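You operate a simulated robot arm through the tools that you are given. There is no shell and no other tool. Be economical: measure what you need, move in short steps, check, and stop when the job is done.

You are at the controls of a simulated robot arm. One attempt, no reset.

Task
Try the green plug gauge in all three bush blocks; the tight one goes in the orange tray.
Fine: tight = the plug gauge will not enter; put it back in the rack.

Only the result counts: the job must be done as asked and must still hold three seconds after the hand-in. Knocking over, shifting, dropping, spilling or breaking anything else fails it.

Robot
A 6-joint arm with a four-finger gripper on a trunk, on a base that drives. Base frame: it is fixed to the floor where the robot stands at the start and does not move with it; the origin is under the middle of the robot, x ahead of it, y to its left, z up; the surface under the hand at the start is at about z = 940. Readings come in mm, degrees, newtons and seconds.
Its first joint turns from -166.0 to 166.0 degrees. Places, roughly: block [-3000, 2250, 1000]; gauge arm [900, -400, 1100]; gauge block [-3000, 2250, 1000]; left hole of the plug rack [700, -200, 900]; lift knob [900, -400, 1100]; long slab fine knob [600, -400, 1200]; long slab gauge slider [600, -500, 1200]; long slab height gauge [600, -500, 1000]; long slab lock lever [600, -500, 1200]; orange tray [800, -200, 900]; short slab fine knob [-3100, 2000, 1200]; short slab gauge slider [-3100, 1900, 1200]; short slab height gauge [-3100, 1900, 1000]; short slab lock lever [-3200, 1900, 1200]; thimble [-3300, 2300, 1000]; zero button by the post [1000, -400, 1000]. Payload 3.43 kg.
Tool frame: the origin (TCP) lies between the finger pads and is the grasp point; the fingertips stand 30 mm ahead of it; z points along the fingers, y is the line along which they close. Largest opening 120 mm; the body of the gripper starts 85 mm behind the TCP.
Orientation is that of the tool frame in the base frame, as a unit quaternion [w, x, y, z]. With the fingers straight down and closing along the base's y, the tool's x points along the base's -x, its y along +y and its z along -z.

Tools
- The arm moves only by the tool apply_moves. Its argument "plan" is a list of rows, each a list of 7 numbers: the shift along the tool's x, y, z in units of 20 mm (1.0 is 20 mm), then the turn, a rotation vector about the tool's x, y, z in units of 4 degrees (1.0 is 4 degrees), then the gripper command, from -1 (fully open) to 1 (shut), values between in proportion. In form: [[x, y, z, wx, wy, wz, hand], ...]. A call has 1 to 12 rows; each row shifts and turns the commanded pose from where the row before left it, along the tool's axes as they then stand. A call with a number of a shift or a turn outside -1 to 1 is refused whole. Each row takes 0.2 s and may step no farther than 50 mm and 8.6 degrees from the row before; otherwise, or with a gripper value out of range, the whole call is refused. A pose out of reach is approached as far as the arm can. The call stops where the force on the tool passes 40 N (or 10 N more than at its start, if that is more) or the arm is blocked; 0.2 s more then pass. The fingers move at their own pace and stop on an object; they squeeze with about 35 N. The grip force told is the motor's: it shows also when the fingers shut on nothing. Time passes only in rows, and 0.2 s behind the last, so rows that do not move let the fingers close. It gives the time, the measured TCP pose, the force on the tool (base axes), the opening and the grip force at its end, in the units of the frame above (readings bear some noise), with the torque about the TCP (base axes, N m) and any sound that the robot's microphone picked up.
- Cameras (640 x 400 px; columns grow to the right, rows downward): "scene" is now at [-208.1, 150.5, 1256.1]; the picture's right is [-0.43, -0.90, 0.01], its down [-0.12, 0.05, -0.99] and it looks along [0.90, -0.42, -0.13] (base axes); focal length 252 px, centre (320, 200). "wrist" rides on the gripper at [71, -17, -121] in the tool frame; the picture's right is [0.23, 0.97, 0.00], its down [-0.81, 0.19, -0.55] and it looks along [-0.54, 0.13, 0.83] (tool axes); focal length 275 px, centre (320, 200). There is no depth. A picture from a camera that has moved, and an enlarged one, comes with that camera's place and axes in the base frame and with its lens.
- grab_frame(camera): a new picture of that camera. It takes no simulated time.
- steer(legs): drives the robot by 1 to 6 legs, each [ahead, turn to the left] in mm and degrees, along the robot's own axes; the way and the turn of a leg run together, so that a leg with both is an arc; at most 1500 mm and 180 degrees a leg. The arm and the cameras ride along, it lands a little off, and it stops where it bumps. It gives what a move gives.
- turn_head(pan, tilt): turns the head with the scene camera to pan (to the left, within 143 degrees either way) and tilt (down, from -29 to 69), counted from straight ahead of the robot. It gives what a move gives.
- close_up(camera, box): a new picture of the part [left, top, right, bottom] of that camera's present view, enlarged. It takes no simulated time.
- close_job(): hands the job in; it is judged then, once.

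Go step by step. Nothing tells you exact positions but the pictures and the camera data: compare them with the known pose of the tool, close in by small moves and look again before you grip or let go. The budget is 120 turns and 98 pictures, counting those below and the enlarged ones. Unless the task says otherwise, let go and move clear before handing in, and close with one line.

The tools are called after "Request:" by a JSON object that holds its "name" and its "arguments". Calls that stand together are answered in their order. apply_moves: Moves the arm, as the interface text tells. Its arguments: {"type":"object","properties":{"plan":{"type":"array","items":{"type":"array","items":{"type":"number"}}}},"required":["plan"]} The other tools are called the same way: steer (legs) drives the base; turn_head (pan, tilt) turns the head that bears the scene camera; grab_frame (camera) takes a picture; close_up (camera, box) takes an enlarged picture of a part of a camera's view; close_job () hands the job in.

At the start:

```text
time: 0.0
eef_pos: [727.0, -50.4, 1248.6]
ee_rot: [-0.001, -0.001, 1.0, 0.0]
ft_force: [0.3, -0.8, -0.2]
wrist_torque: [-0.01, -0.02, -0.01]
grip_width: 120.1
finger_force: 0.1
robot x, y, heading: [3.0, -1.5, 0.0]
head pan, tilt: [-25.2, 7.0]
```

scene: 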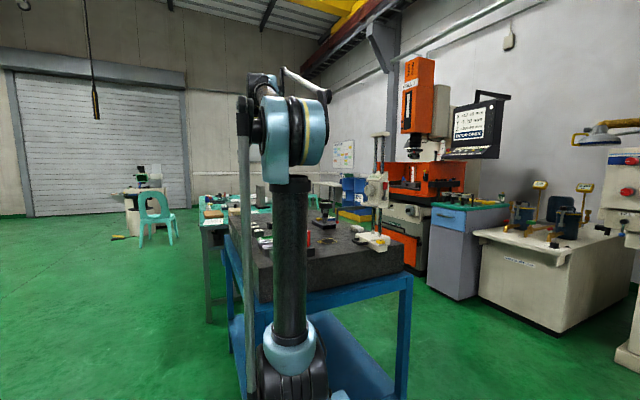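
wrist: 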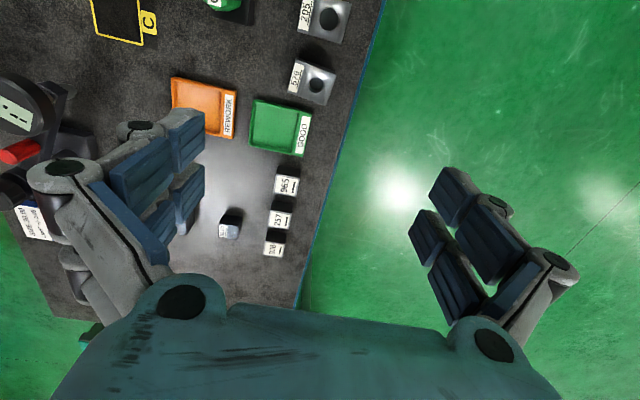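

The wrist view shows the slab with the orange tray near (810,-215), the bush blocks near (660,-65) and (730,-55), and something green near (670,-190). I'll pull the hand back to see the rest.

Request:
{"name": "apply_moves", "arguments": {"plan": [[1, -0.5, 0, 0, 0, 0, -1], [1, -0.5, 0, 0, 0, 0, -1], [1, -0.5, 0, 0, 0, 0, -1], [1, -0.5, 0, 0, 0, 0, -1], [1, -0.5, 0, 0, 0, 0, -1], [1, -0.5, 0, 0, 0, 0, -1], [1, -0.5, 0, 0, 0, 0, -1], [1, 0, 0, 0, 0, 0, -1], [1, 0, 0, 0, 0, 0, -1]]}}

Request:
{"name": "grab_frame", "arguments": {"camera": "wrist"}}

Request:
{"name": "turn_head", "arguments": {"pan": -15, "tilt": 30}}

Request:
{"name": "grab_frame", "arguments": {"camera": "scene"}}

```text
time: 2.0
eef_pos: [532.0, -121.8, 1255.2]
ee_rot: [0.005, -0.002, 1.0, 0.0]
ft_force: [0.8, 1.0, -0.3]
wrist_torque: [0.01, 0.05, 0.0]
grip_width: 119.9
finger_force: 0.0
robot x, y, heading: [2.1, 1.2, 0.0]
head pan, tilt: [-25.2, 7.0]
```

```text
95 pictures are left
camera wrist: at [460.7, -138.2, 1375.2], right [-0.23, 0.97, 0.0], down [0.8, 0.19, 0.56], along [0.55, 0.13, -0.83], focal length 275 px, centre (320, 200)
```

wrist: 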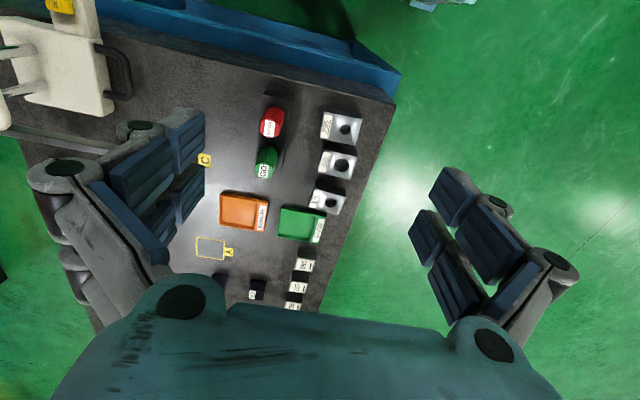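

```text
time: 2.9
eef_pos: [533.0, -121.6, 1255.3]
ee_rot: [0.005, -0.002, 1.0, 0.0]
ft_force: [-0.3, 0.6, 0.3]
wrist_torque: [0.02, -0.01, -0.01]
grip_width: 120.3
finger_force: 0.1
robot x, y, heading: [-3.2, 3.0, 0.3]
head pan, tilt: [-15.0, 30.0]
```

```text
94 pictures are left
camera scene: at [-204.9, 166.4, 1218.9], right [-0.26, -0.97, 0.0], down [-0.49, 0.13, -0.86], along [0.83, -0.22, -0.51], focal length 252 px, centre (320, 200)
```

scene: 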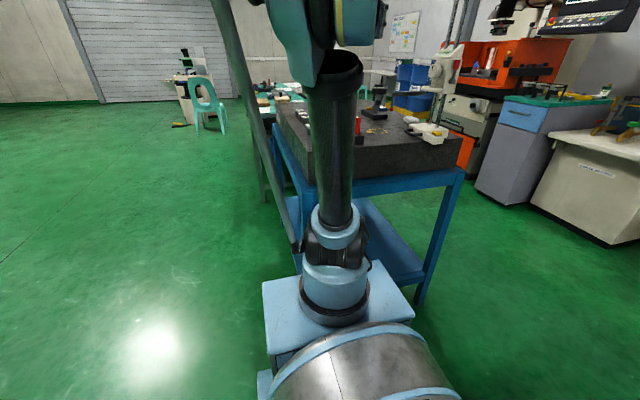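

Three bush blocks stand in a row along the slab's left edge, and the rack holds a red and a green (GO) plug. Zooming in for detail.

Request:
{"name": "close_up", "arguments": {"camera": "wrist", "box": [190, 70, 390, 195]}}

Request:
{"name": "close_up", "arguments": {"camera": "wrist", "box": [190, 180, 390, 305]}}

Request:
{"name": "close_up", "arguments": {"camera": "scene", "box": [260, 70, 460, 195]}}

```text
3.20 times, centred on (290, 132) of wrist
camera zoom: at [460.9, -138.0, 1375.3], right [-0.23, 0.97, 0.0], down [0.8, 0.19, 0.56], along [0.55, 0.13, -0.83], focal length 881 px, centre (416, 416)
```

zoom: 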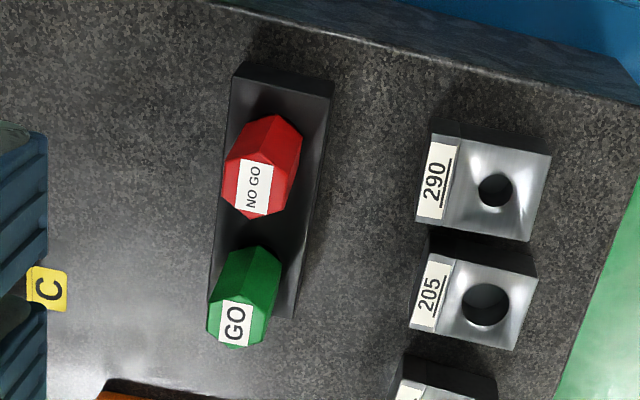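

```text
3.20 times, centred on (290, 242) of wrist
camera zoom: at [460.9, -138.0, 1375.3], right [-0.23, 0.97, 0.0], down [0.8, 0.19, 0.56], along [0.55, 0.13, -0.83], focal length 881 px, centre (416, 64)
```

zoom: 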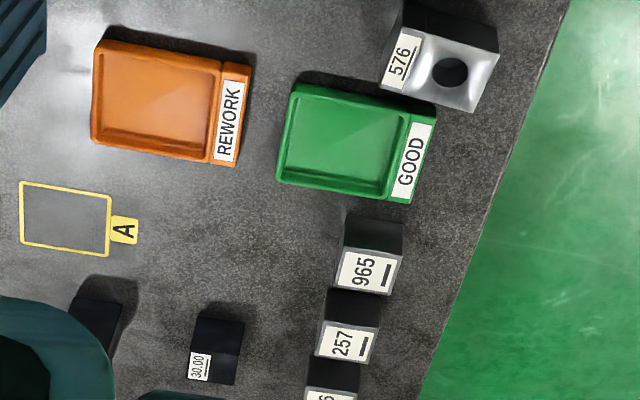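

```text
3.20 times, centred on (360, 132) of scene
camera zoom: at [-204.9, 166.4, 1218.9], right [-0.26, -0.97, 0.0], down [-0.49, 0.13, -0.86], along [0.83, -0.22, -0.51], focal length 807 px, centre (192, 416)
```

zoom: 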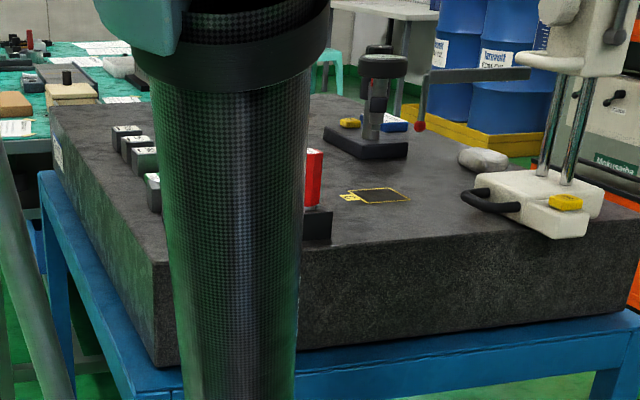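

Blocks 290, 205 and 576 are the bushes. I'll lower the hand for a second, closer view to triangulate.

Request:
{"name": "apply_moves", "arguments": {"plan": [[0.4, 0, 1, 0, 0, 0, -1], [0.4, 0, 1, 0, 0, 0, -1], [0.4, 0, 1, 0, 0, 0, -1], [0.4, 0, 1, 0, 0, 0, -1], [0.4, 0, 1, 0, 0, 0, -1], [0.4, 0, 1, 0, 0, 0, -1], [0, 0, 0, 0, 0, 0, -1]]}}

Request:
{"name": "grab_frame", "arguments": {"camera": "wrist"}}

Request:
{"name": "close_up", "arguments": {"camera": "wrist", "box": [200, 100, 440, 250]}}

```text
time: 4.5
eef_pos: [486.4, -122.6, 1133.1]
ee_rot: [0.005, -0.002, 1.0, 0.0]
ft_force: [0.2, 0.8, 0.5]
wrist_torque: [-0.01, 0.03, -0.01]
grip_width: 120.1
finger_force: 0.1
robot x, y, heading: [-0.2, 1.0, -0.1]
head pan, tilt: [-15.0, 30.0]
```

```text
90 pictures are left
camera wrist: at [413.0, -139.2, 1253.2], right [-0.23, 0.97, 0.0], down [0.8, 0.2, 0.56], along [0.55, 0.13, -0.83], focal length 275 px, centre (320, 200)
```

wrist: 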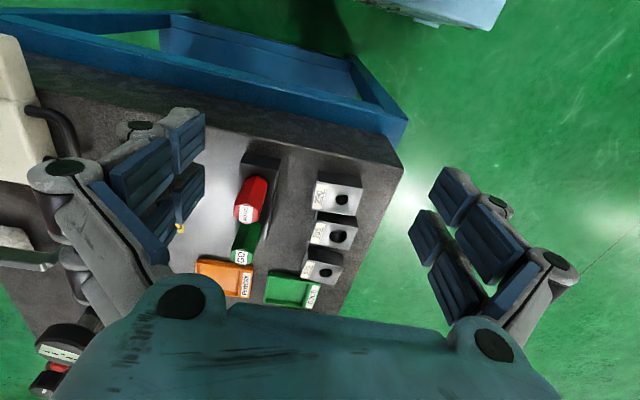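

```text
2.67 times, centred on (320, 175) of wrist
camera zoom: at [413.0, -139.2, 1253.2], right [-0.23, 0.97, 0.0], down [0.8, 0.2, 0.56], along [0.55, 0.13, -0.83], focal length 734 px, centre (320, 267)
```

zoom: 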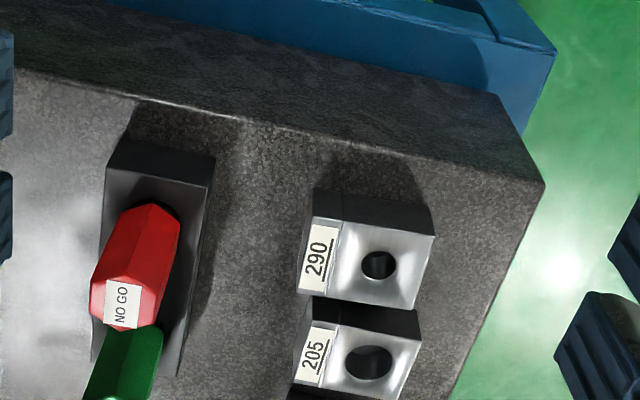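

Triangulated: hole 290 at about (597,-67), 205 at (656,-55), 576 at (733,-54), with tops near z 965. The GO handle top is near (665,-174,1022). Moving above the GO plug.

Request:
{"name": "apply_moves", "arguments": {"plan": [[-1, -0.28, 0.2, 0, 0, 0, -1], [-1, -0.28, 0.2, 0, 0, 0, -1], [-1, -0.28, 0.2, 0, 0, 0, -1], [-1, -0.28, 0.2, 0, 0, 0, -1], [-1, -0.28, 0.2, 0, 0, 0, -1], [-1, -0.28, 0.2, 0, 0, 0, -1], [-1, -0.28, 0.2, 0, 0, 0, -1], [-1, -0.28, 0.2, 0, 0, 0, -1], [-0.95, -0.3, 0.2, 0, 0, 0, -1], [0, 0, 0, 0, 0, 0, -1]]}}

Request:
{"name": "grab_frame", "arguments": {"camera": "wrist"}}

Request:
{"name": "grab_frame", "arguments": {"camera": "scene"}}

```text
time: 6.7
eef_pos: [665.9, -172.2, 1100.8]
ee_rot: [0.005, -0.002, 1.0, 0.0]
ft_force: [-0.2, 0.0, 0.0]
wrist_torque: [0.01, 0.01, 0.01]
grip_width: 120.1
finger_force: 0.0
robot x, y, heading: [-3.2, 2.5, -0.1]
head pan, tilt: [-15.0, 30.0]
```

```text
88 pictures are left
camera wrist: at [593.2, -188.8, 1220.0], right [-0.23, 0.97, 0.0], down [0.8, 0.19, 0.56], along [0.55, 0.13, -0.83], focal length 275 px, centre (320, 200)
```

wrist: 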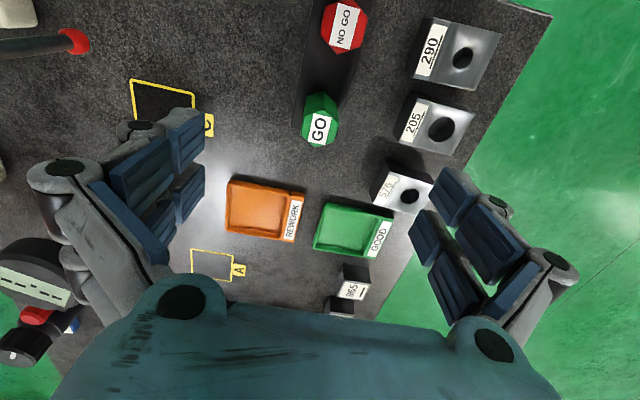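

```text
87 pictures are left
camera scene: at [-204.8, 166.4, 1218.9], right [-0.26, -0.97, 0.0], down [-0.49, 0.13, -0.86], along [0.83, -0.22, -0.51], focal length 252 px, centre (320, 200)
```

scene: 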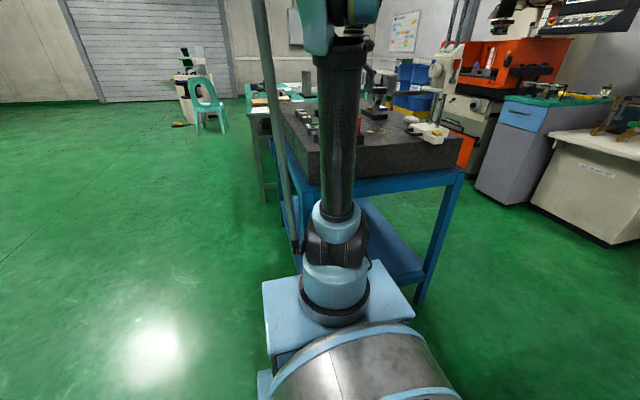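

Request:
{"name": "close_up", "arguments": {"camera": "wrist", "box": [270, 60, 370, 160]}}

Request:
{"name": "close_up", "arguments": {"camera": "wrist", "box": [350, 0, 510, 220]}}

```text
4.00 times, centred on (320, 110) of wrist
camera zoom: at [593.2, -188.8, 1220.0], right [-0.23, 0.97, 0.0], down [0.8, 0.19, 0.56], along [0.55, 0.13, -0.83], focal length 1101 px, centre (320, 560)
```

zoom: 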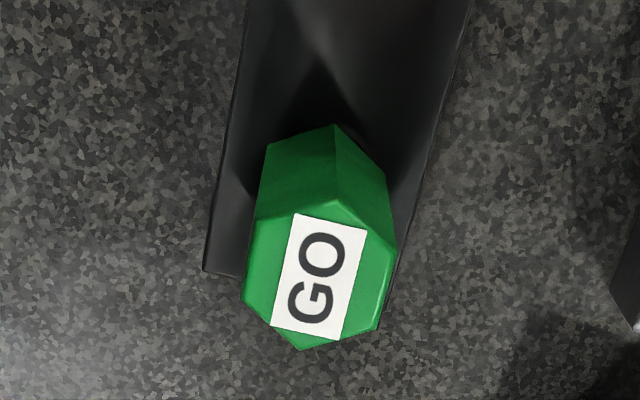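

```text
1.82 times, centred on (430, 110) of wrist
camera zoom: at [593.2, -188.8, 1220.0], right [-0.23, 0.97, 0.0], down [0.8, 0.19, 0.56], along [0.55, 0.13, -0.83], focal length 500 px, centre (120, 364)
```

zoom: 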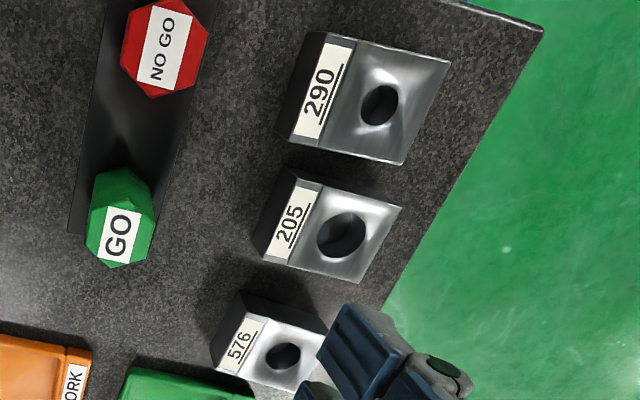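

The hex handle has flats facing ±y, so closing along y fits. I'll lower with a partial opening and stop with the tips just above the rack top.

Request:
{"name": "apply_moves", "arguments": {"plan": [[0.08, 0, 1, 0, 0, 0, 0], [0, 0, 1, 0, 0, 0, 0], [0, 0, 1, 0, 0, 0, 0], [0, 0, 1, 0, 0, 0, 0], [0, 0, 0.9, 0, 0, 0, 0], [0, 0, 0, 0, 0, 0, 0]]}}

Request:
{"name": "grab_frame", "arguments": {"camera": "wrist"}}

```text
time: 8.1
eef_pos: [663.3, -171.3, 1001.8]
ee_rot: [0.005, -0.002, 1.0, 0.0]
ft_force: [-0.3, -0.4, 1.1]
wrist_torque: [-0.04, -0.04, 0.0]
grip_width: 60.0
finger_force: 0.0
robot x, y, heading: [0.5, 3.1, 0.3]
head pan, tilt: [-15.0, 30.0]
```

```text
84 pictures are left
camera wrist: at [591.5, -187.4, 1121.7], right [-0.23, 0.97, 0.0], down [0.8, 0.19, 0.56], along [0.55, 0.13, -0.83], focal length 275 px, centre (320, 200)
```

wrist: 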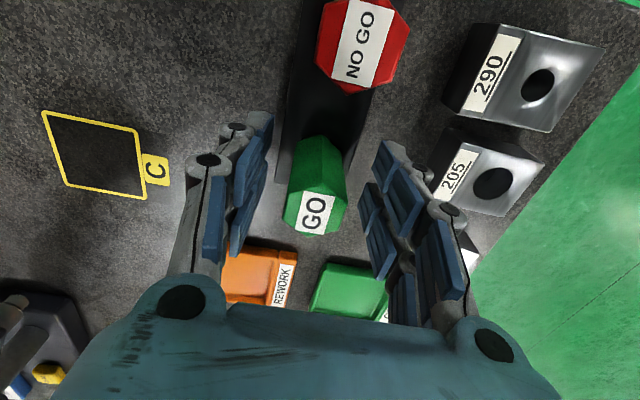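

Fingers straddle the handle and look centred; closing.

Request:
{"name": "apply_moves", "arguments": {"plan": [[0, 0, 0, 0, 0, 0, 1], [0, 0, 0, 0, 0, 0, 1], [0, 0, 0, 0, 0, 0, 1]]}}

Request:
{"name": "grab_frame", "arguments": {"camera": "wrist"}}

```text
time: 8.9
eef_pos: [663.5, -171.2, 1002.3]
ee_rot: [0.005, -0.002, 1.0, 0.0]
ft_force: [0.0, 0.6, -1.0]
wrist_torque: [0.02, -0.01, 0.01]
grip_width: 24.9
finger_force: 35.1
robot x, y, heading: [1.8, -3.4, 0.1]
head pan, tilt: [-15.0, 30.0]
```

```text
83 pictures are left
camera wrist: at [591.6, -187.5, 1121.8], right [-0.23, 0.97, 0.0], down [0.8, 0.19, 0.56], along [0.55, 0.13, -0.83], focal length 275 px, centre (320, 200)
```

wrist: 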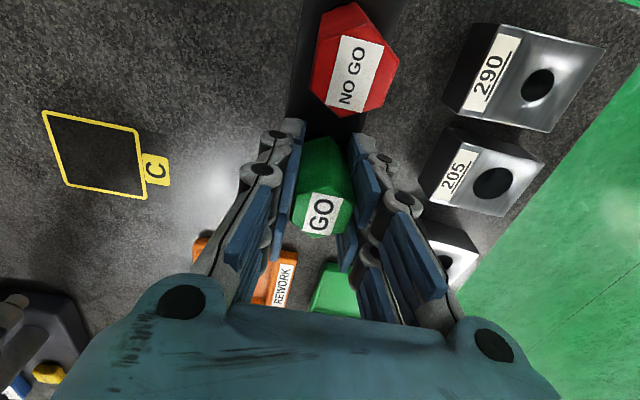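

The red plug appears to have shifted in the picture; checking closely.

Request:
{"name": "close_up", "arguments": {"camera": "wrist", "box": [260, 0, 420, 240]}}

Request:
{"name": "close_up", "arguments": {"camera": "scene", "box": [290, 90, 390, 152]}}

```text
1.67 times, centred on (340, 120) of wrist
camera zoom: at [591.6, -187.5, 1121.8], right [-0.23, 0.97, 0.0], down [0.8, 0.19, 0.56], along [0.55, 0.13, -0.83], focal length 459 px, centre (287, 333)
```

zoom: 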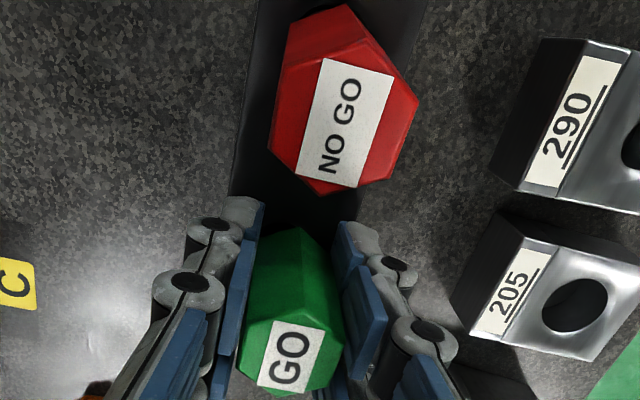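

```text
6.40 times, centred on (340, 121) of scene
camera zoom: at [-204.8, 166.4, 1218.9], right [-0.26, -0.97, 0.0], down [-0.49, 0.13, -0.86], along [0.83, -0.22, -0.51], focal length 1614 px, centre (192, 706)
```

zoom: 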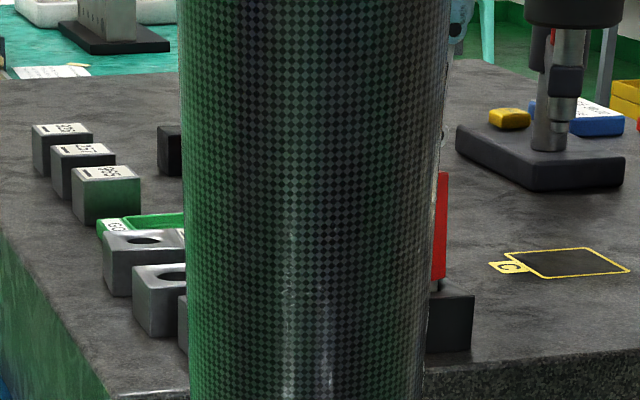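

The red may lean a bit or the rack moved slightly. I'll lift the green straight up and look at the rack.

Request:
{"name": "apply_moves", "arguments": {"plan": [[0, 0, -0.5, 0, 0, 0, 1], [0, 0, -0.5, 0, 0, 0, 1], [0, 0, -0.5, 0, 0, 0, 1], [0, 0, -1, 0, 0, 0, 1], [0, 0, -1, 0, 0, 0, 1], [0, 0, -1, 0, 0, 0, 1], [0, 0, 0, 0, 0, 0, 1]]}}

Request:
{"name": "grab_frame", "arguments": {"camera": "wrist"}}

Request:
{"name": "close_up", "arguments": {"camera": "wrist", "box": [270, 0, 430, 100]}}

```text
time: 10.5
eef_pos: [662.8, -170.1, 1091.3]
ee_rot: [0.004, -0.002, 1.0, 0.001]
ft_force: [-0.7, 0.5, -1.6]
wrist_torque: [-0.03, 0.0, -0.03]
grip_width: 25.0
finger_force: 34.8
robot x, y, heading: [-0.7, 5.9, -0.1]
head pan, tilt: [-15.0, 30.0]
```

```text
80 pictures are left
camera wrist: at [591.6, -187.2, 1212.6], right [-0.23, 0.97, 0.0], down [0.8, 0.19, 0.56], along [0.55, 0.13, -0.83], focal length 275 px, centre (320, 200)
```

wrist: 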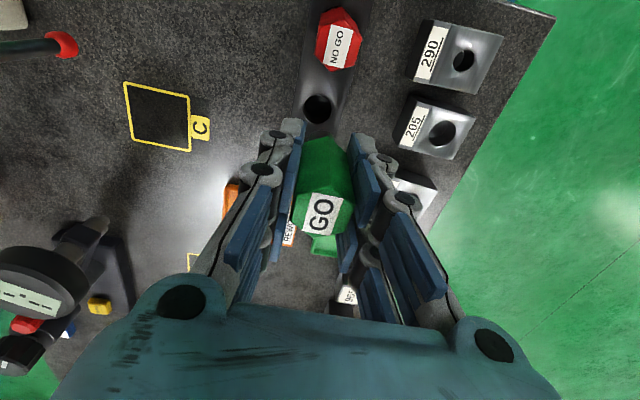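

```text
4.00 times, centred on (350, 50) of wrist
camera zoom: at [591.6, -187.2, 1212.6], right [-0.23, 0.97, 0.0], down [0.8, 0.19, 0.56], along [0.55, 0.13, -0.83], focal length 1101 px, centre (200, 800)
```

zoom: 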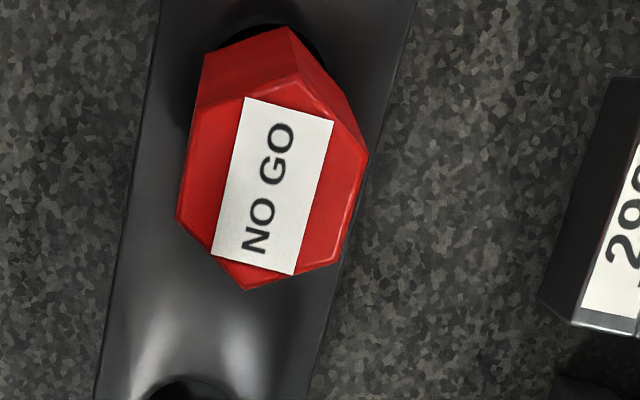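

The green is out cleanly; the rack hole is still at (663,-172), and the red only leans a little in its loose hole. I'll look for the pin's length in the scene camera.

Request:
{"name": "close_up", "arguments": {"camera": "scene", "box": [290, 60, 390, 160]}}

```text
4.00 times, centred on (340, 110) of scene
camera zoom: at [-204.8, 166.4, 1218.9], right [-0.26, -0.97, 0.0], down [-0.49, 0.13, -0.86], along [0.83, -0.22, -0.51], focal length 1008 px, centre (240, 560)
```

zoom: 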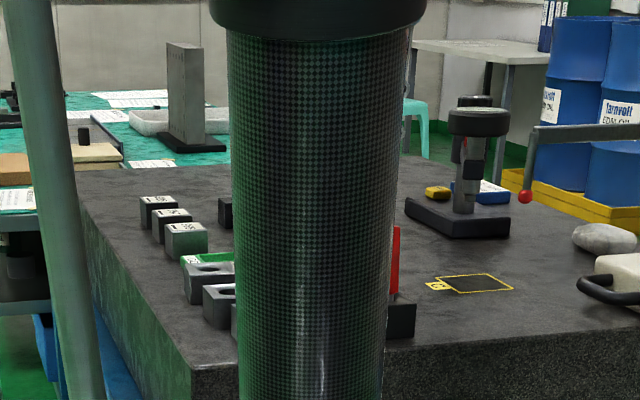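

Arm blocks that view. I'll carry the plug over block 205 and look from there.

Request:
{"name": "apply_moves", "arguments": {"plan": [[0.1, 1, 0, 0, 0, 0, 1], [0.1, 1, 0, 0, 0, 0, 1], [0.1, 1, 0, 0, 0, 0, 1], [0, 1, 0, 0, 0, 0, 1], [0, 1, 0, 0, 0, 0, 1], [0, 0.75, 0, 0, 0, 0, 1], [0, 0, 0, 0, 0, 0, 1]]}}

Request:
{"name": "grab_frame", "arguments": {"camera": "wrist"}}

Request:
{"name": "grab_frame", "arguments": {"camera": "scene"}}

```text
time: 12.1
eef_pos: [657.2, -56.4, 1093.3]
ee_rot: [0.005, -0.002, 1.0, -0.001]
ft_force: [-0.7, -0.5, -0.7]
wrist_torque: [0.0, -0.02, 0.02]
grip_width: 25.2
finger_force: 34.8
robot x, y, heading: [-0.8, 4.2, 0.3]
head pan, tilt: [-15.0, 30.0]
```

```text
77 pictures are left
camera wrist: at [584.3, -71.7, 1212.3], right [-0.23, 0.97, 0.0], down [0.8, 0.19, 0.56], along [0.55, 0.13, -0.83], focal length 275 px, centre (320, 200)
```

wrist: 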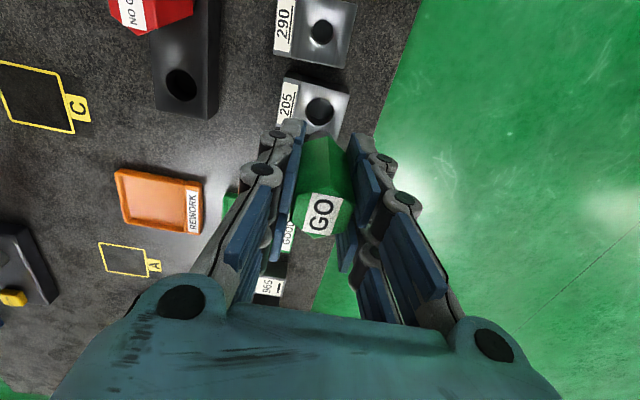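

```text
76 pictures are left
camera scene: at [-204.8, 166.4, 1218.9], right [-0.26, -0.97, 0.0], down [-0.49, 0.13, -0.86], along [0.83, -0.22, -0.51], focal length 252 px, centre (320, 200)
```

scene: 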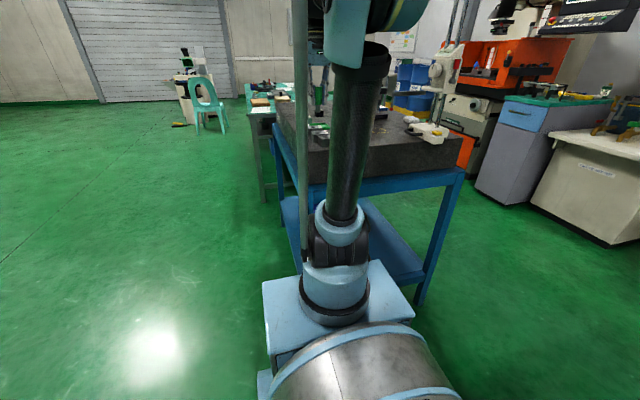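

Request:
{"name": "close_up", "arguments": {"camera": "scene", "box": [280, 80, 360, 160]}}

Request:
{"name": "close_up", "arguments": {"camera": "wrist", "box": [250, 0, 390, 160]}}

```text
5.00 times, centred on (320, 120) of scene
camera zoom: at [-204.8, 166.4, 1218.9], right [-0.26, -0.97, 0.0], down [-0.49, 0.13, -0.86], along [0.83, -0.22, -0.51], focal length 1261 px, centre (320, 600)
```

zoom: 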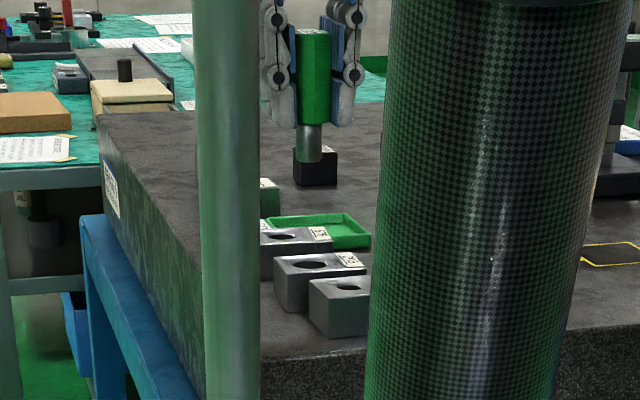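

```text
2.50 times, centred on (320, 80) of wrist
camera zoom: at [584.3, -71.7, 1212.3], right [-0.23, 0.97, 0.0], down [0.8, 0.19, 0.56], along [0.55, 0.13, -0.83], focal length 688 px, centre (320, 500)
```

zoom: 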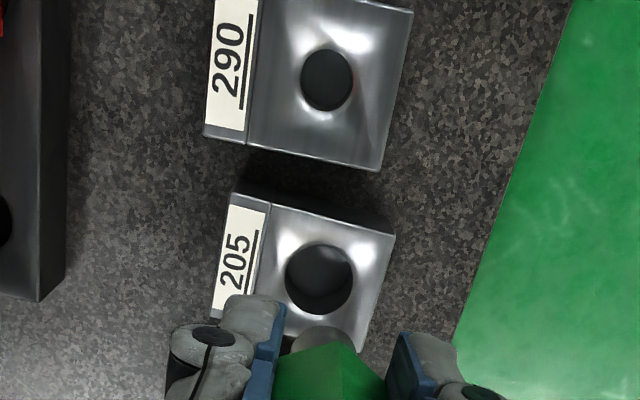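

Pin is visible: about 16-17 mm in diameter and 25 mm long, with its bottom about 54 mm below the TCP. Hole 205 looks about 24 mm wide. Lowering into it.

Request:
{"name": "apply_moves", "arguments": {"plan": [[0.05, 0.06, 1, 0, 0, 0, 1], [0, 0, 1, 0, 0, 0, 1], [0, 0, 1, 0, 0, 0, 1], [0, 0, 0.4, 0, 0, 0, 1], [0, 0, 0.2, 0, 0, 0, 1], [0, 0, 0.2, 0, 0, 0, 1], [0, 0, 0.2, 0, 0, 0, 1], [0, 0, 0, 0, 0, 0, 1]]}}

Request:
{"name": "close_up", "arguments": {"camera": "scene", "box": [280, 80, 360, 160]}}

```text
time: 13.9
eef_pos: [658.1, -55.4, 1013.0]
ee_rot: [0.005, -0.002, 1.0, 0.001]
ft_force: [0.1, 0.3, -1.5]
wrist_torque: [-0.03, 0.0, 0.0]
grip_width: 25.2
finger_force: 35.2
robot x, y, heading: [-1.0, 1.7, 0.1]
head pan, tilt: [-15.0, 30.0]
```

```text
5.00 times, centred on (320, 120) of scene
camera zoom: at [-204.8, 166.4, 1218.9], right [-0.26, -0.97, 0.0], down [-0.49, 0.13, -0.86], along [0.83, -0.22, -0.51], focal length 1261 px, centre (320, 600)
```

zoom: 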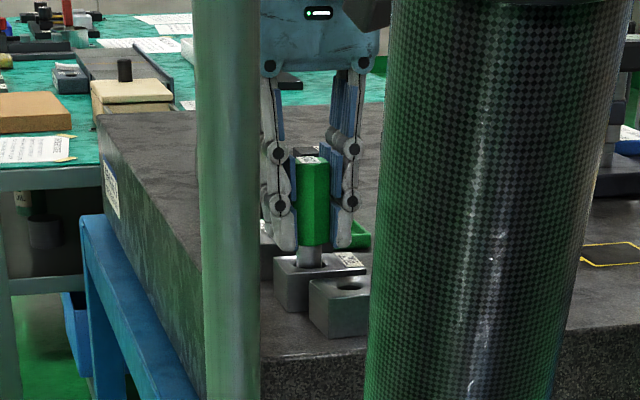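

The pin is entering 205 freely; going deeper.

Request:
{"name": "apply_moves", "arguments": {"plan": [[0, 0, 0.2, 0, 0, 0, 1], [0, 0, 0.2, 0, 0, 0, 1], [0, 0, 0.15, 0, 0, 0, 1], [0, 0, 0, 0, 0, 0, 1]]}}

Request:
{"name": "close_up", "arguments": {"camera": "scene", "box": [280, 80, 360, 160]}}

```text
time: 14.9
eef_pos: [659.1, -55.1, 1000.1]
ee_rot: [0.005, -0.002, 1.0, 0.0]
ft_force: [0.1, 0.6, -1.1]
wrist_torque: [0.01, 0.01, 0.02]
grip_width: 25.1
finger_force: 35.1
robot x, y, heading: [-3.6, 2.9, -0.1]
head pan, tilt: [-15.0, 30.0]
```

```text
5.00 times, centred on (320, 120) of scene
camera zoom: at [-204.8, 166.4, 1218.9], right [-0.26, -0.97, 0.0], down [-0.49, 0.13, -0.86], along [0.83, -0.22, -0.51], focal length 1261 px, centre (320, 600)
```

zoom: 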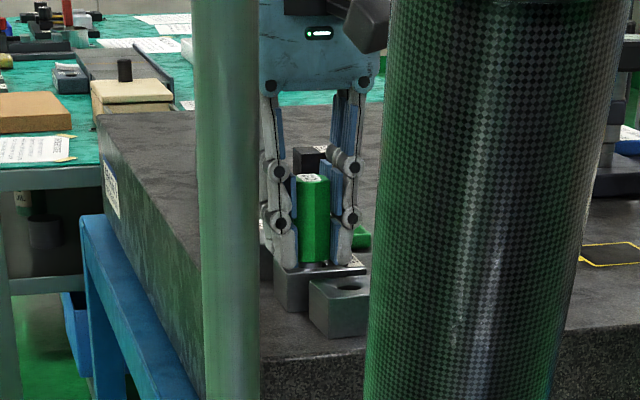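

205 accepts the gauge. Withdrawing and going over 576.

Request:
{"name": "apply_moves", "arguments": {"plan": [[0, 0, -0.5, 0, 0, 0, 1], [0, 0, -1, 0, 0, 0, 1], [0, 0, -1, 0, 0, 0, 1], [0, 0, -1, 0, 0, 0, 1], [0, 0, -1, 0, 0, 0, 1], [-1, 0.05, 0, 0, 0, 0, 1], [-1, 0, 0, 0, 0, 0, 1], [-1, 0, 0, 0, 0, 0, 1], [-0.75, 0, 0, 0, 0, 0, 1], [0, 0, 0, 0, 0, 0, 1], [0, 0, 0, 0, 0, 0, 1]]}}

Request:
{"name": "grab_frame", "arguments": {"camera": "wrist"}}

Request:
{"name": "close_up", "arguments": {"camera": "wrist", "box": [250, 0, 390, 160]}}

Request:
{"name": "close_up", "arguments": {"camera": "scene", "box": [280, 80, 360, 160]}}

```text
time: 17.3
eef_pos: [731.1, -54.3, 1090.6]
ee_rot: [0.005, -0.002, 1.0, 0.0]
ft_force: [0.3, -0.4, -1.0]
wrist_torque: [0.0, 0.01, 0.01]
grip_width: 25.0
finger_force: 34.9
robot x, y, heading: [-0.8, 3.4, 0.2]
head pan, tilt: [-15.0, 30.0]
```

```text
71 pictures are left
camera wrist: at [658.6, -70.1, 1210.9], right [-0.23, 0.97, 0.0], down [0.8, 0.19, 0.56], along [0.55, 0.13, -0.83], focal length 275 px, centre (320, 200)
```

wrist: 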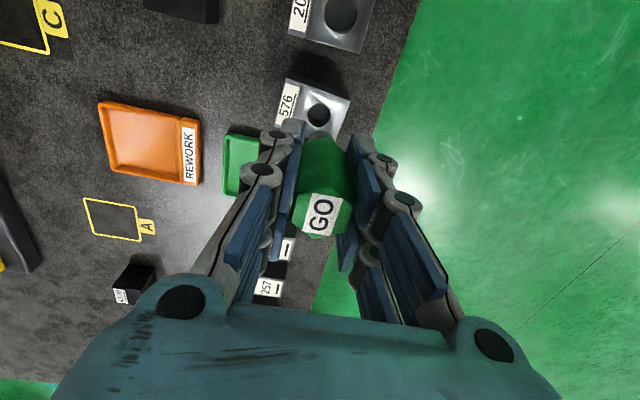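

```text
2.50 times, centred on (320, 80) of wrist
camera zoom: at [658.6, -70.1, 1210.9], right [-0.23, 0.97, 0.0], down [0.8, 0.19, 0.56], along [0.55, 0.13, -0.83], focal length 688 px, centre (320, 500)
```

zoom: 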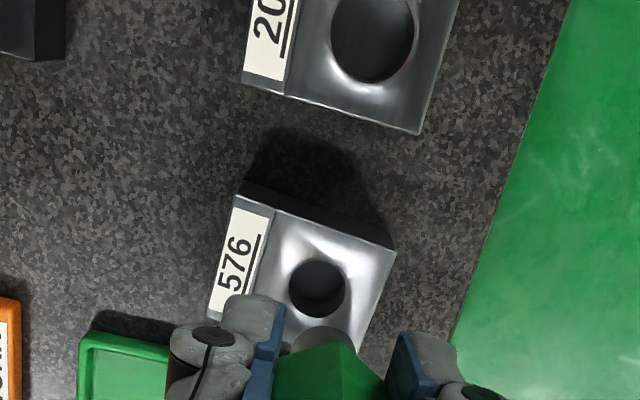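

```text
5.00 times, centred on (320, 120) of scene
camera zoom: at [-204.8, 166.4, 1218.9], right [-0.26, -0.97, 0.0], down [-0.49, 0.13, -0.86], along [0.83, -0.22, -0.51], focal length 1261 px, centre (320, 600)
```

zoom: 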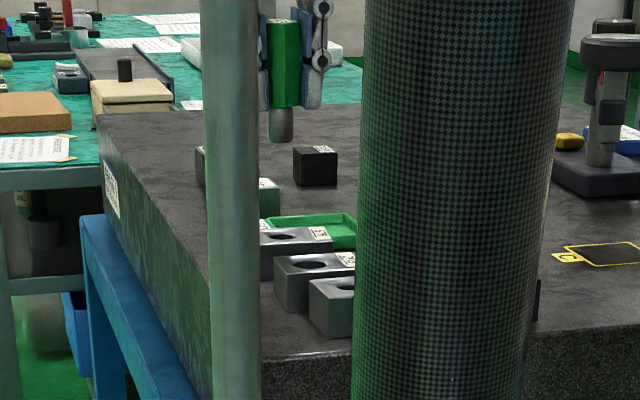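

576's hole is at about (733,-53.5), roughly 20 mm. Aligning and lowering.

Request:
{"name": "apply_moves", "arguments": {"plan": [[-0.11, 0.02, 1, 0, 0, 0, 1], [0, 0, 1, 0, 0, 0, 1], [0, 0, 1, 0, 0, 0, 1], [0, 0, 0.3, 0, 0, 0, 1], [0, 0, 0.15, 0, 0, 0, 1], [0, 0, 0.15, 0, 0, 0, 1], [0, 0, 0.15, 0, 0, 0, 1], [0, 0, 0.15, 0, 0, 0, 1], [0, 0, 0, 0, 0, 0, 1]]}}

Request:
{"name": "close_up", "arguments": {"camera": "scene", "box": [280, 80, 360, 160]}}

```text
time: 19.3
eef_pos: [734.5, -53.9, 1013.5]
ee_rot: [0.005, -0.002, 1.0, 0.0]
ft_force: [-0.2, -0.5, -1.3]
wrist_torque: [-0.04, -0.04, 0.03]
grip_width: 25.3
finger_force: 35.2
robot x, y, heading: [-4.3, 2.4, 0.0]
head pan, tilt: [-15.0, 30.0]
```

```text
5.00 times, centred on (320, 120) of scene
camera zoom: at [-204.8, 166.4, 1218.9], right [-0.26, -0.97, 0.0], down [-0.49, 0.13, -0.86], along [0.83, -0.22, -0.51], focal length 1261 px, centre (320, 600)
```

zoom: 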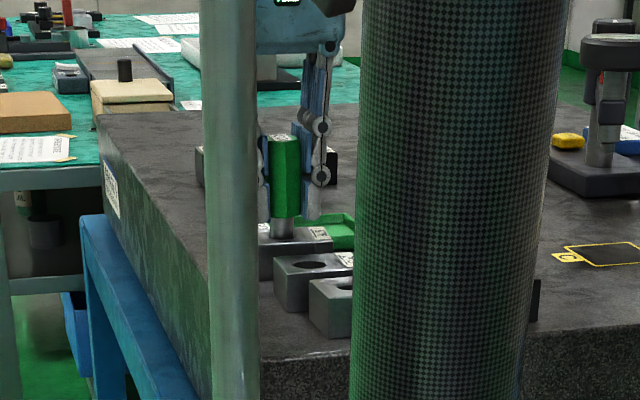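

Entering with no force; going deeper.

Request:
{"name": "apply_moves", "arguments": {"plan": [[0, 0, 0.2, 0, 0, 0, 1], [0, 0, 0.2, 0, 0, 0, 1], [0, 0, 0.2, 0, 0, 0, 1], [0, 0, 0, 0, 0, 0, 1]]}}

Request:
{"name": "close_up", "arguments": {"camera": "scene", "box": [280, 80, 360, 160]}}

Request:
{"name": "grab_frame", "arguments": {"camera": "wrist"}}

```text
time: 20.3
eef_pos: [734.3, -52.5, 1001.2]
ee_rot: [0.005, -0.002, 1.0, 0.0]
ft_force: [2.1, -2.5, -0.2]
wrist_torque: [-0.09, -0.06, 0.02]
grip_width: 25.3
finger_force: 34.8
robot x, y, heading: [1.3, -1.3, 0.1]
head pan, tilt: [-15.0, 30.0]
```

```text
5.00 times, centred on (320, 120) of scene
camera zoom: at [-204.7, 166.3, 1218.9], right [-0.26, -0.97, 0.0], down [-0.49, 0.13, -0.86], along [0.83, -0.22, -0.51], focal length 1261 px, centre (320, 600)
```

zoom: 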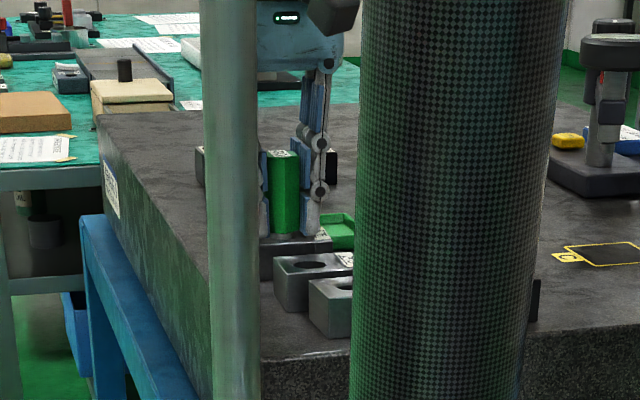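

```text
66 pictures are left
camera wrist: at [662.1, -69.9, 1121.5], right [-0.23, 0.97, 0.0], down [0.8, 0.19, 0.56], along [0.55, 0.13, -0.83], focal length 275 px, centre (320, 200)
```

wrist: 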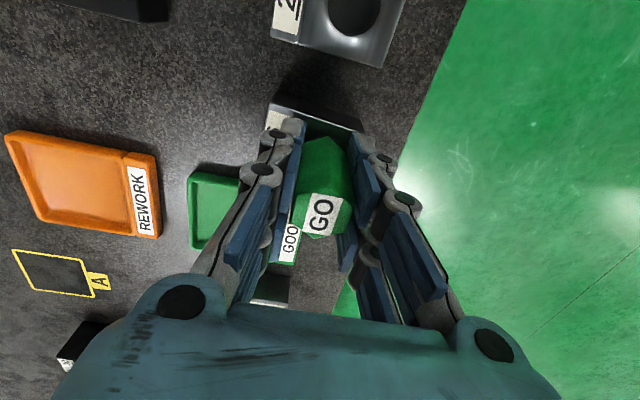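

576 also accepts it. Withdrawing gently and going over 290.

Request:
{"name": "apply_moves", "arguments": {"plan": [[0, 0, -0.4, 0, 0, 0, 1], [0, 0, -0.5, 0, 0, 0, 1], [0, 0, -0.6, 0, 0, 0, 1], [0, 0, -1, 0, 0, 0, 1], [0, 0, -1, 0, 0, 0, 1], [0, 0, -1, 0, 0, 0, 1]]}}

Request:
{"name": "apply_moves", "arguments": {"plan": [[1, -0.1, 0, 0, 0, 0, 1], [1, -0.1, 0, 0, 0, 0, 1], [1, -0.1, 0, 0, 0, 0, 1], [1, -0.1, 0, 0, 0, 0, 1], [1, -0.1, 0, 0, 0, 0, 1], [1, -0.1, 0, 0, 0, 0, 1], [0.85, -0.1, 0, 0, 0, 0, 1], [0, 0, 0, 0, 0, 0, 1], [0, 0, 0, 0, 0, 0, 1]]}}

Request:
{"name": "grab_frame", "arguments": {"camera": "wrist"}}

Request:
{"name": "close_up", "arguments": {"camera": "wrist", "box": [250, 0, 390, 160]}}

Request:
{"name": "close_up", "arguments": {"camera": "scene", "box": [280, 80, 360, 160]}}

```text
time: 21.7
eef_pos: [731.4, -53.6, 1090.2]
ee_rot: [0.005, -0.002, 1.0, 0.001]
ft_force: [-0.7, -0.4, -0.8]
wrist_torque: [-0.01, 0.02, 0.0]
grip_width: 25.1
finger_force: 34.6
robot x, y, heading: [0.6, -1.8, 0.2]
head pan, tilt: [-15.0, 30.0]
```

```text
time: 23.7
eef_pos: [596.6, -67.8, 1090.4]
ee_rot: [0.005, -0.002, 1.0, -0.001]
ft_force: [0.1, 0.1, -1.5]
wrist_torque: [0.02, 0.02, 0.04]
grip_width: 25.1
finger_force: 35.1
robot x, y, heading: [1.9, 2.4, 0.3]
head pan, tilt: [-15.0, 30.0]
```

```text
65 pictures are left
camera wrist: at [523.5, -84.4, 1210.4], right [-0.23, 0.97, 0.0], down [0.8, 0.19, 0.56], along [0.55, 0.13, -0.83], focal length 275 px, centre (320, 200)
```

wrist: 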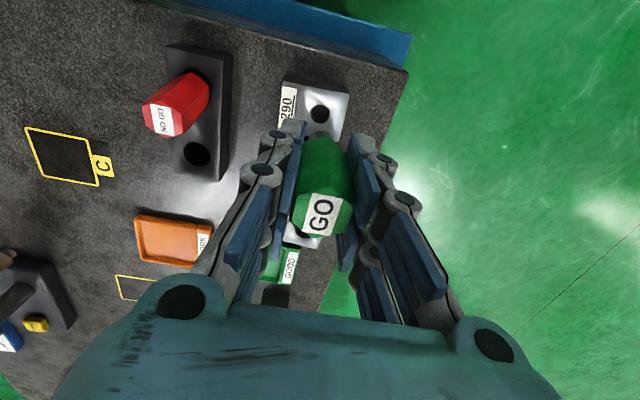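

```text
2.50 times, centred on (320, 80) of wrist
camera zoom: at [523.5, -84.4, 1210.4], right [-0.23, 0.97, 0.0], down [0.8, 0.19, 0.56], along [0.55, 0.13, -0.83], focal length 688 px, centre (320, 500)
```

zoom: 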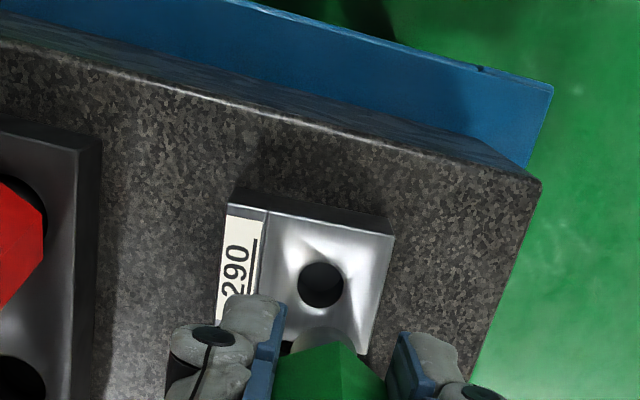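

```text
5.00 times, centred on (320, 120) of scene
camera zoom: at [-204.9, 166.4, 1218.9], right [-0.26, -0.97, 0.0], down [-0.49, 0.13, -0.86], along [0.83, -0.22, -0.51], focal length 1261 px, centre (320, 600)
```

zoom: 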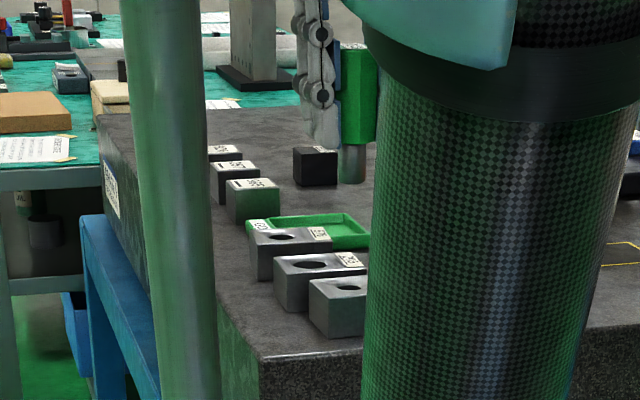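

Hole 290 is about 17 mm at (596.6,-67.2). Lowering carefully.

Request:
{"name": "apply_moves", "arguments": {"plan": [[-0.02, 0.01, 1, 0, 0, 0, 1], [0, 0, 1, 0, 0, 0, 1], [0, 0, 1, 0, 0, 0, 1], [0, 0, 0.25, 0, 0, 0, 1], [0, 0, 0.1, 0, 0, 0, 1], [0, 0, 0.1, 0, 0, 0, 1], [0, 0, 0, 0, 0, 0, 1]]}}

Request:
{"name": "close_up", "arguments": {"camera": "wrist", "box": [250, 50, 390, 210]}}

```text
time: 25.3
eef_pos: [597.2, -68.1, 1021.5]
ee_rot: [0.006, -0.002, 1.0, 0.001]
ft_force: [-0.6, -0.5, -1.1]
wrist_torque: [-0.02, -0.02, 0.01]
grip_width: 25.2
finger_force: 35.1
robot x, y, heading: [2.3, 0.5, -0.1]
head pan, tilt: [-15.0, 30.0]
```

```text
2.50 times, centred on (320, 130) of wrist
camera zoom: at [525.4, -84.5, 1140.3], right [-0.23, 0.97, 0.0], down [0.8, 0.19, 0.56], along [0.55, 0.13, -0.83], focal length 688 px, centre (320, 375)
```

zoom: 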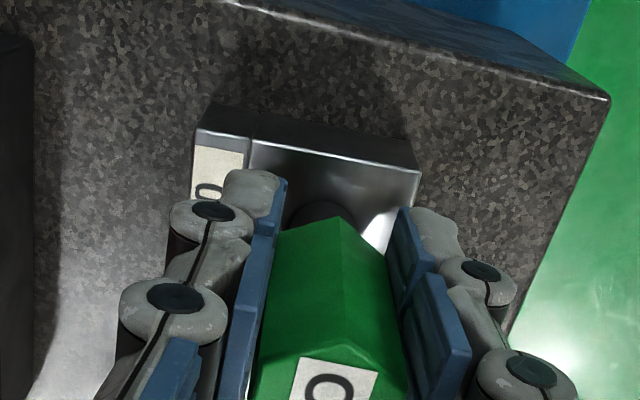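

Still no contact; continuing in 2 mm steps.

Request:
{"name": "apply_moves", "arguments": {"plan": [[0, 0, 0.1, 0, 0, 0, 1], [0, 0, 0.1, 0, 0, 0, 1], [0, 0, 0, 0, 0, 0, 1]]}}

```text
time: 26.1
eef_pos: [597.7, -67.2, 1017.1]
ee_rot: [0.006, -0.002, 1.0, 0.001]
ft_force: [14.1, -6.2, 31.6]
wrist_torque: [-0.24, -0.43, 0.03]
grip_width: 25.3
finger_force: 35.3
robot x, y, heading: [-0.0, 1.0, 0.2]
head pan, tilt: [-15.0, 30.0]
```

Contact at 1017 with some side force (+x, -y). I'll back off, shift about 1 mm that way and try again centred.

Request:
{"name": "apply_moves", "arguments": {"plan": [[0, 0, -0.25, 0, 0, 0, 1], [-0.05, -0.025, 0, 0, 0, 0, 1], [0, 0, 0.15, 0, 0, 0, 1], [0, 0, 0.05, 0, 0, 0, 1], [0, 0, 0.05, 0, 0, 0, 1], [0, 0, 0, 0, 0, 0, 1]]}}

Request:
{"name": "close_up", "arguments": {"camera": "scene", "box": [280, 80, 360, 160]}}

```text
time: 27.5
eef_pos: [597.7, -68.7, 1017.9]
ee_rot: [0.005, -0.002, 1.0, 0.001]
ft_force: [-12.1, 8.3, 29.5]
wrist_torque: [0.28, 0.52, 0.0]
grip_width: 25.3
finger_force: 34.8
robot x, y, heading: [-0.5, 2.7, -0.1]
head pan, tilt: [-15.0, 30.0]
```

```text
5.00 times, centred on (320, 120) of scene
camera zoom: at [-206.1, 166.8, 1218.6], right [-0.26, -0.97, 0.0], down [-0.49, 0.13, -0.86], along [0.83, -0.22, -0.51], focal length 1261 px, centre (320, 600)
```

zoom: 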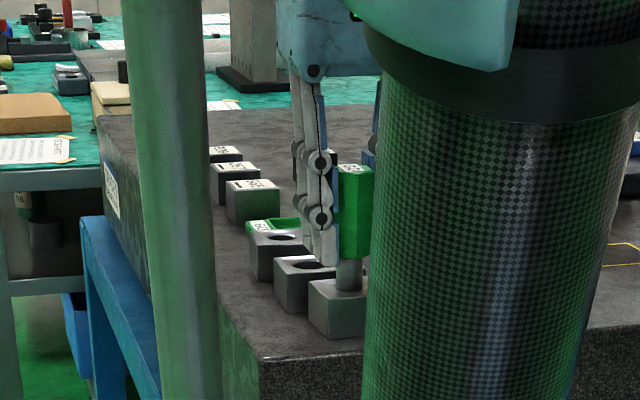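

The side force reversed, so the centre is bracketed. One try at the midpoint.

Request:
{"name": "apply_moves", "arguments": {"plan": [[0, 0, -0.25, 0, 0, 0, 1], [0.025, 0.0125, 0, 0, 0, 0, 1], [0, 0, 0.15, 0, 0, 0, 1], [0, 0, 0.05, 0, 0, 0, 1], [0, 0, 0.05, 0, 0, 0, 1], [0, 0, 0, 0, 0, 0, 1]]}}

```text
time: 28.9
eef_pos: [598.7, -68.7, 1017.9]
ee_rot: [0.006, -0.002, 1.0, 0.0]
ft_force: [5.4, 5.5, 13.5]
wrist_torque: [0.17, -0.14, -0.03]
grip_width: 24.9
finger_force: 35.5
robot x, y, heading: [-2.0, -0.9, -0.1]
head pan, tilt: [-15.0, 30.0]
```

Request:
{"name": "apply_moves", "arguments": {"plan": [[-0.012, 0.012, 0, 0, 0, 0, 1], [0, 0, 0.05, 0, 0, 0, 1], [0, 0, 0.05, 0, 0, 0, 1], [0, 0, 0, 0, 0, 0, 1]]}}

```text
time: 29.9
eef_pos: [597.5, -68.0, 1015.4]
ee_rot: [0.006, -0.002, 1.0, 0.0]
ft_force: [10.3, -0.5, 31.9]
wrist_torque: [-0.03, -0.24, 0.0]
grip_width: 25.1
finger_force: 34.9
robot x, y, heading: [-1.6, 0.3, -0.1]
head pan, tilt: [-15.0, 30.0]
```

Request:
{"name": "apply_moves", "arguments": {"plan": [[0, 0, -0.1, 0, 0, 0, 1], [-0.015, 0, 0, 0, 0, 0, 1], [0, 0, 0.1, 0, 0, 0, 1], [0, 0, 0.03, 0, 0, 0, 1], [0, 0, 0, 0, 0, 0, 1]]}}

Request:
{"name": "close_up", "arguments": {"camera": "scene", "box": [310, 110, 350, 150]}}

Request:
{"name": "close_up", "arguments": {"camera": "wrist", "box": [250, 50, 390, 210]}}

```text
time: 31.1
eef_pos: [597.0, -68.5, 1014.7]
ee_rot: [0.006, -0.002, 1.0, 0.0]
ft_force: [-0.1, -2.9, 31.7]
wrist_torque: [-0.13, 0.16, 0.03]
grip_width: 24.6
finger_force: 34.7
robot x, y, heading: [0.5, -1.5, 0.3]
head pan, tilt: [-15.0, 30.0]
```

```text
10.00 times, centred on (330, 130) of scene
camera zoom: at [-205.7, 166.4, 1218.7], right [-0.26, -0.97, 0.0], down [-0.49, 0.13, -0.86], along [0.83, -0.22, -0.51], focal length 2521 px, centre (220, 900)
```

zoom: 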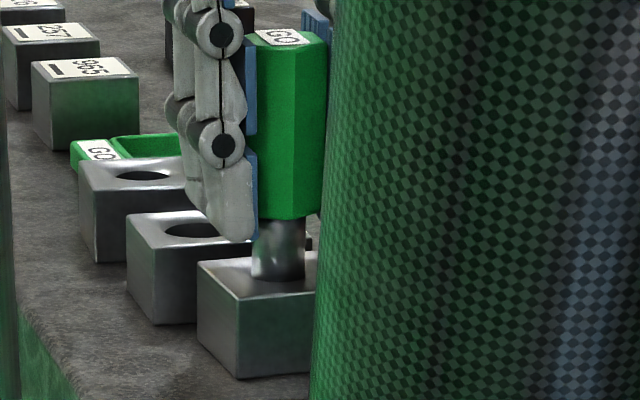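

```text
2.50 times, centred on (320, 130) of wrist
camera zoom: at [525.0, -84.4, 1134.9], right [-0.23, 0.97, 0.0], down [0.8, 0.19, 0.56], along [0.55, 0.13, -0.83], focal length 688 px, centre (320, 375)
```

zoom: 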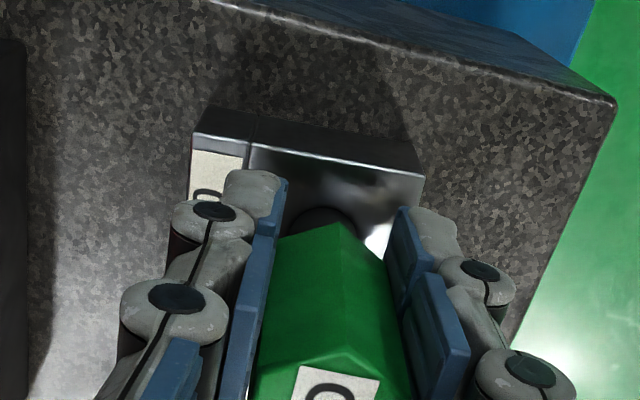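

Centred, with no side force and 32 N straight up: the plug won't enter, so 290 is the tight one. Returning the plug to its rack hole at (663,-172).

Request:
{"name": "apply_moves", "arguments": {"plan": [[0, 0, -0.5, 0, 0, 0, 1], [0, 0, -1, 0, 0, 0, 1], [0, 0, -1, 0, 0, 0, 1], [0, 0, -1, 0, 0, 0, 1], [0, 0, -0.3, 0, 0, 0, 1], [-0.66, -1, 0, 0, 0, 0, 1], [-0.66, -1, 0, 0, 0, 0, 1], [-0.66, -1, 0, 0, 0, 0, 1], [-0.66, -1, 0, 0, 0, 0, 1], [-0.66, -1, 0, 0, 0, 0, 1], [0, -0.2, 0, 0, 0, 0, 1], [0, 0, 0, 0, 0, 0, 1]]}}

Request:
{"name": "grab_frame", "arguments": {"camera": "wrist"}}

Request:
{"name": "close_up", "arguments": {"camera": "wrist", "box": [250, 0, 390, 160]}}

```text
time: 33.7
eef_pos: [663.7, -171.8, 1092.1]
ee_rot: [0.004, -0.002, 1.0, 0.0]
ft_force: [0.2, 0.1, -1.0]
wrist_torque: [0.01, -0.04, -0.03]
grip_width: 24.7
finger_force: 34.9
robot x, y, heading: [-4.7, 2.5, 0.2]
head pan, tilt: [-15.0, 30.0]
```

```text
58 pictures are left
camera wrist: at [591.2, -188.9, 1211.9], right [-0.23, 0.97, 0.0], down [0.8, 0.19, 0.56], along [0.55, 0.13, -0.83], focal length 275 px, centre (320, 200)
```

wrist: 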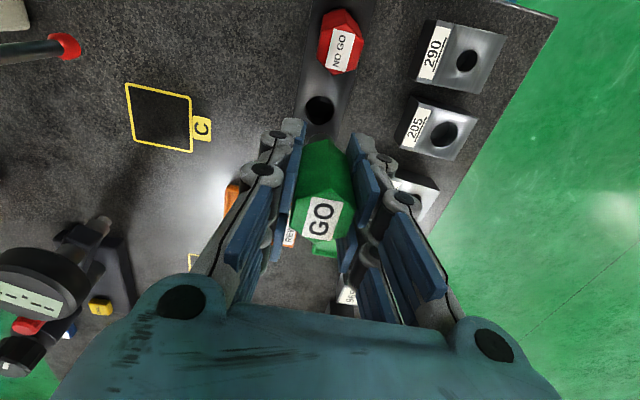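

```text
2.50 times, centred on (320, 80) of wrist
camera zoom: at [591.2, -188.9, 1211.9], right [-0.23, 0.97, 0.0], down [0.8, 0.19, 0.56], along [0.55, 0.13, -0.83], focal length 688 px, centre (320, 500)
```

zoom: 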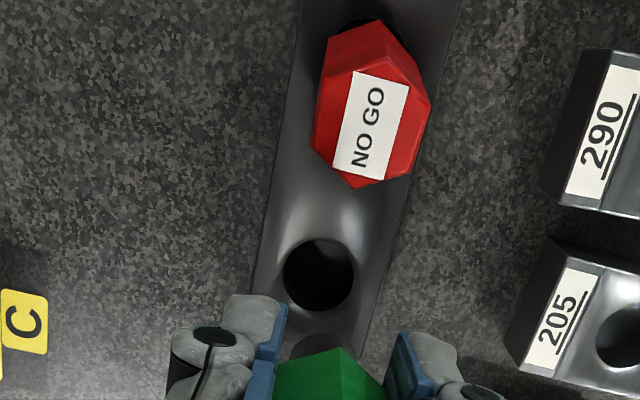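

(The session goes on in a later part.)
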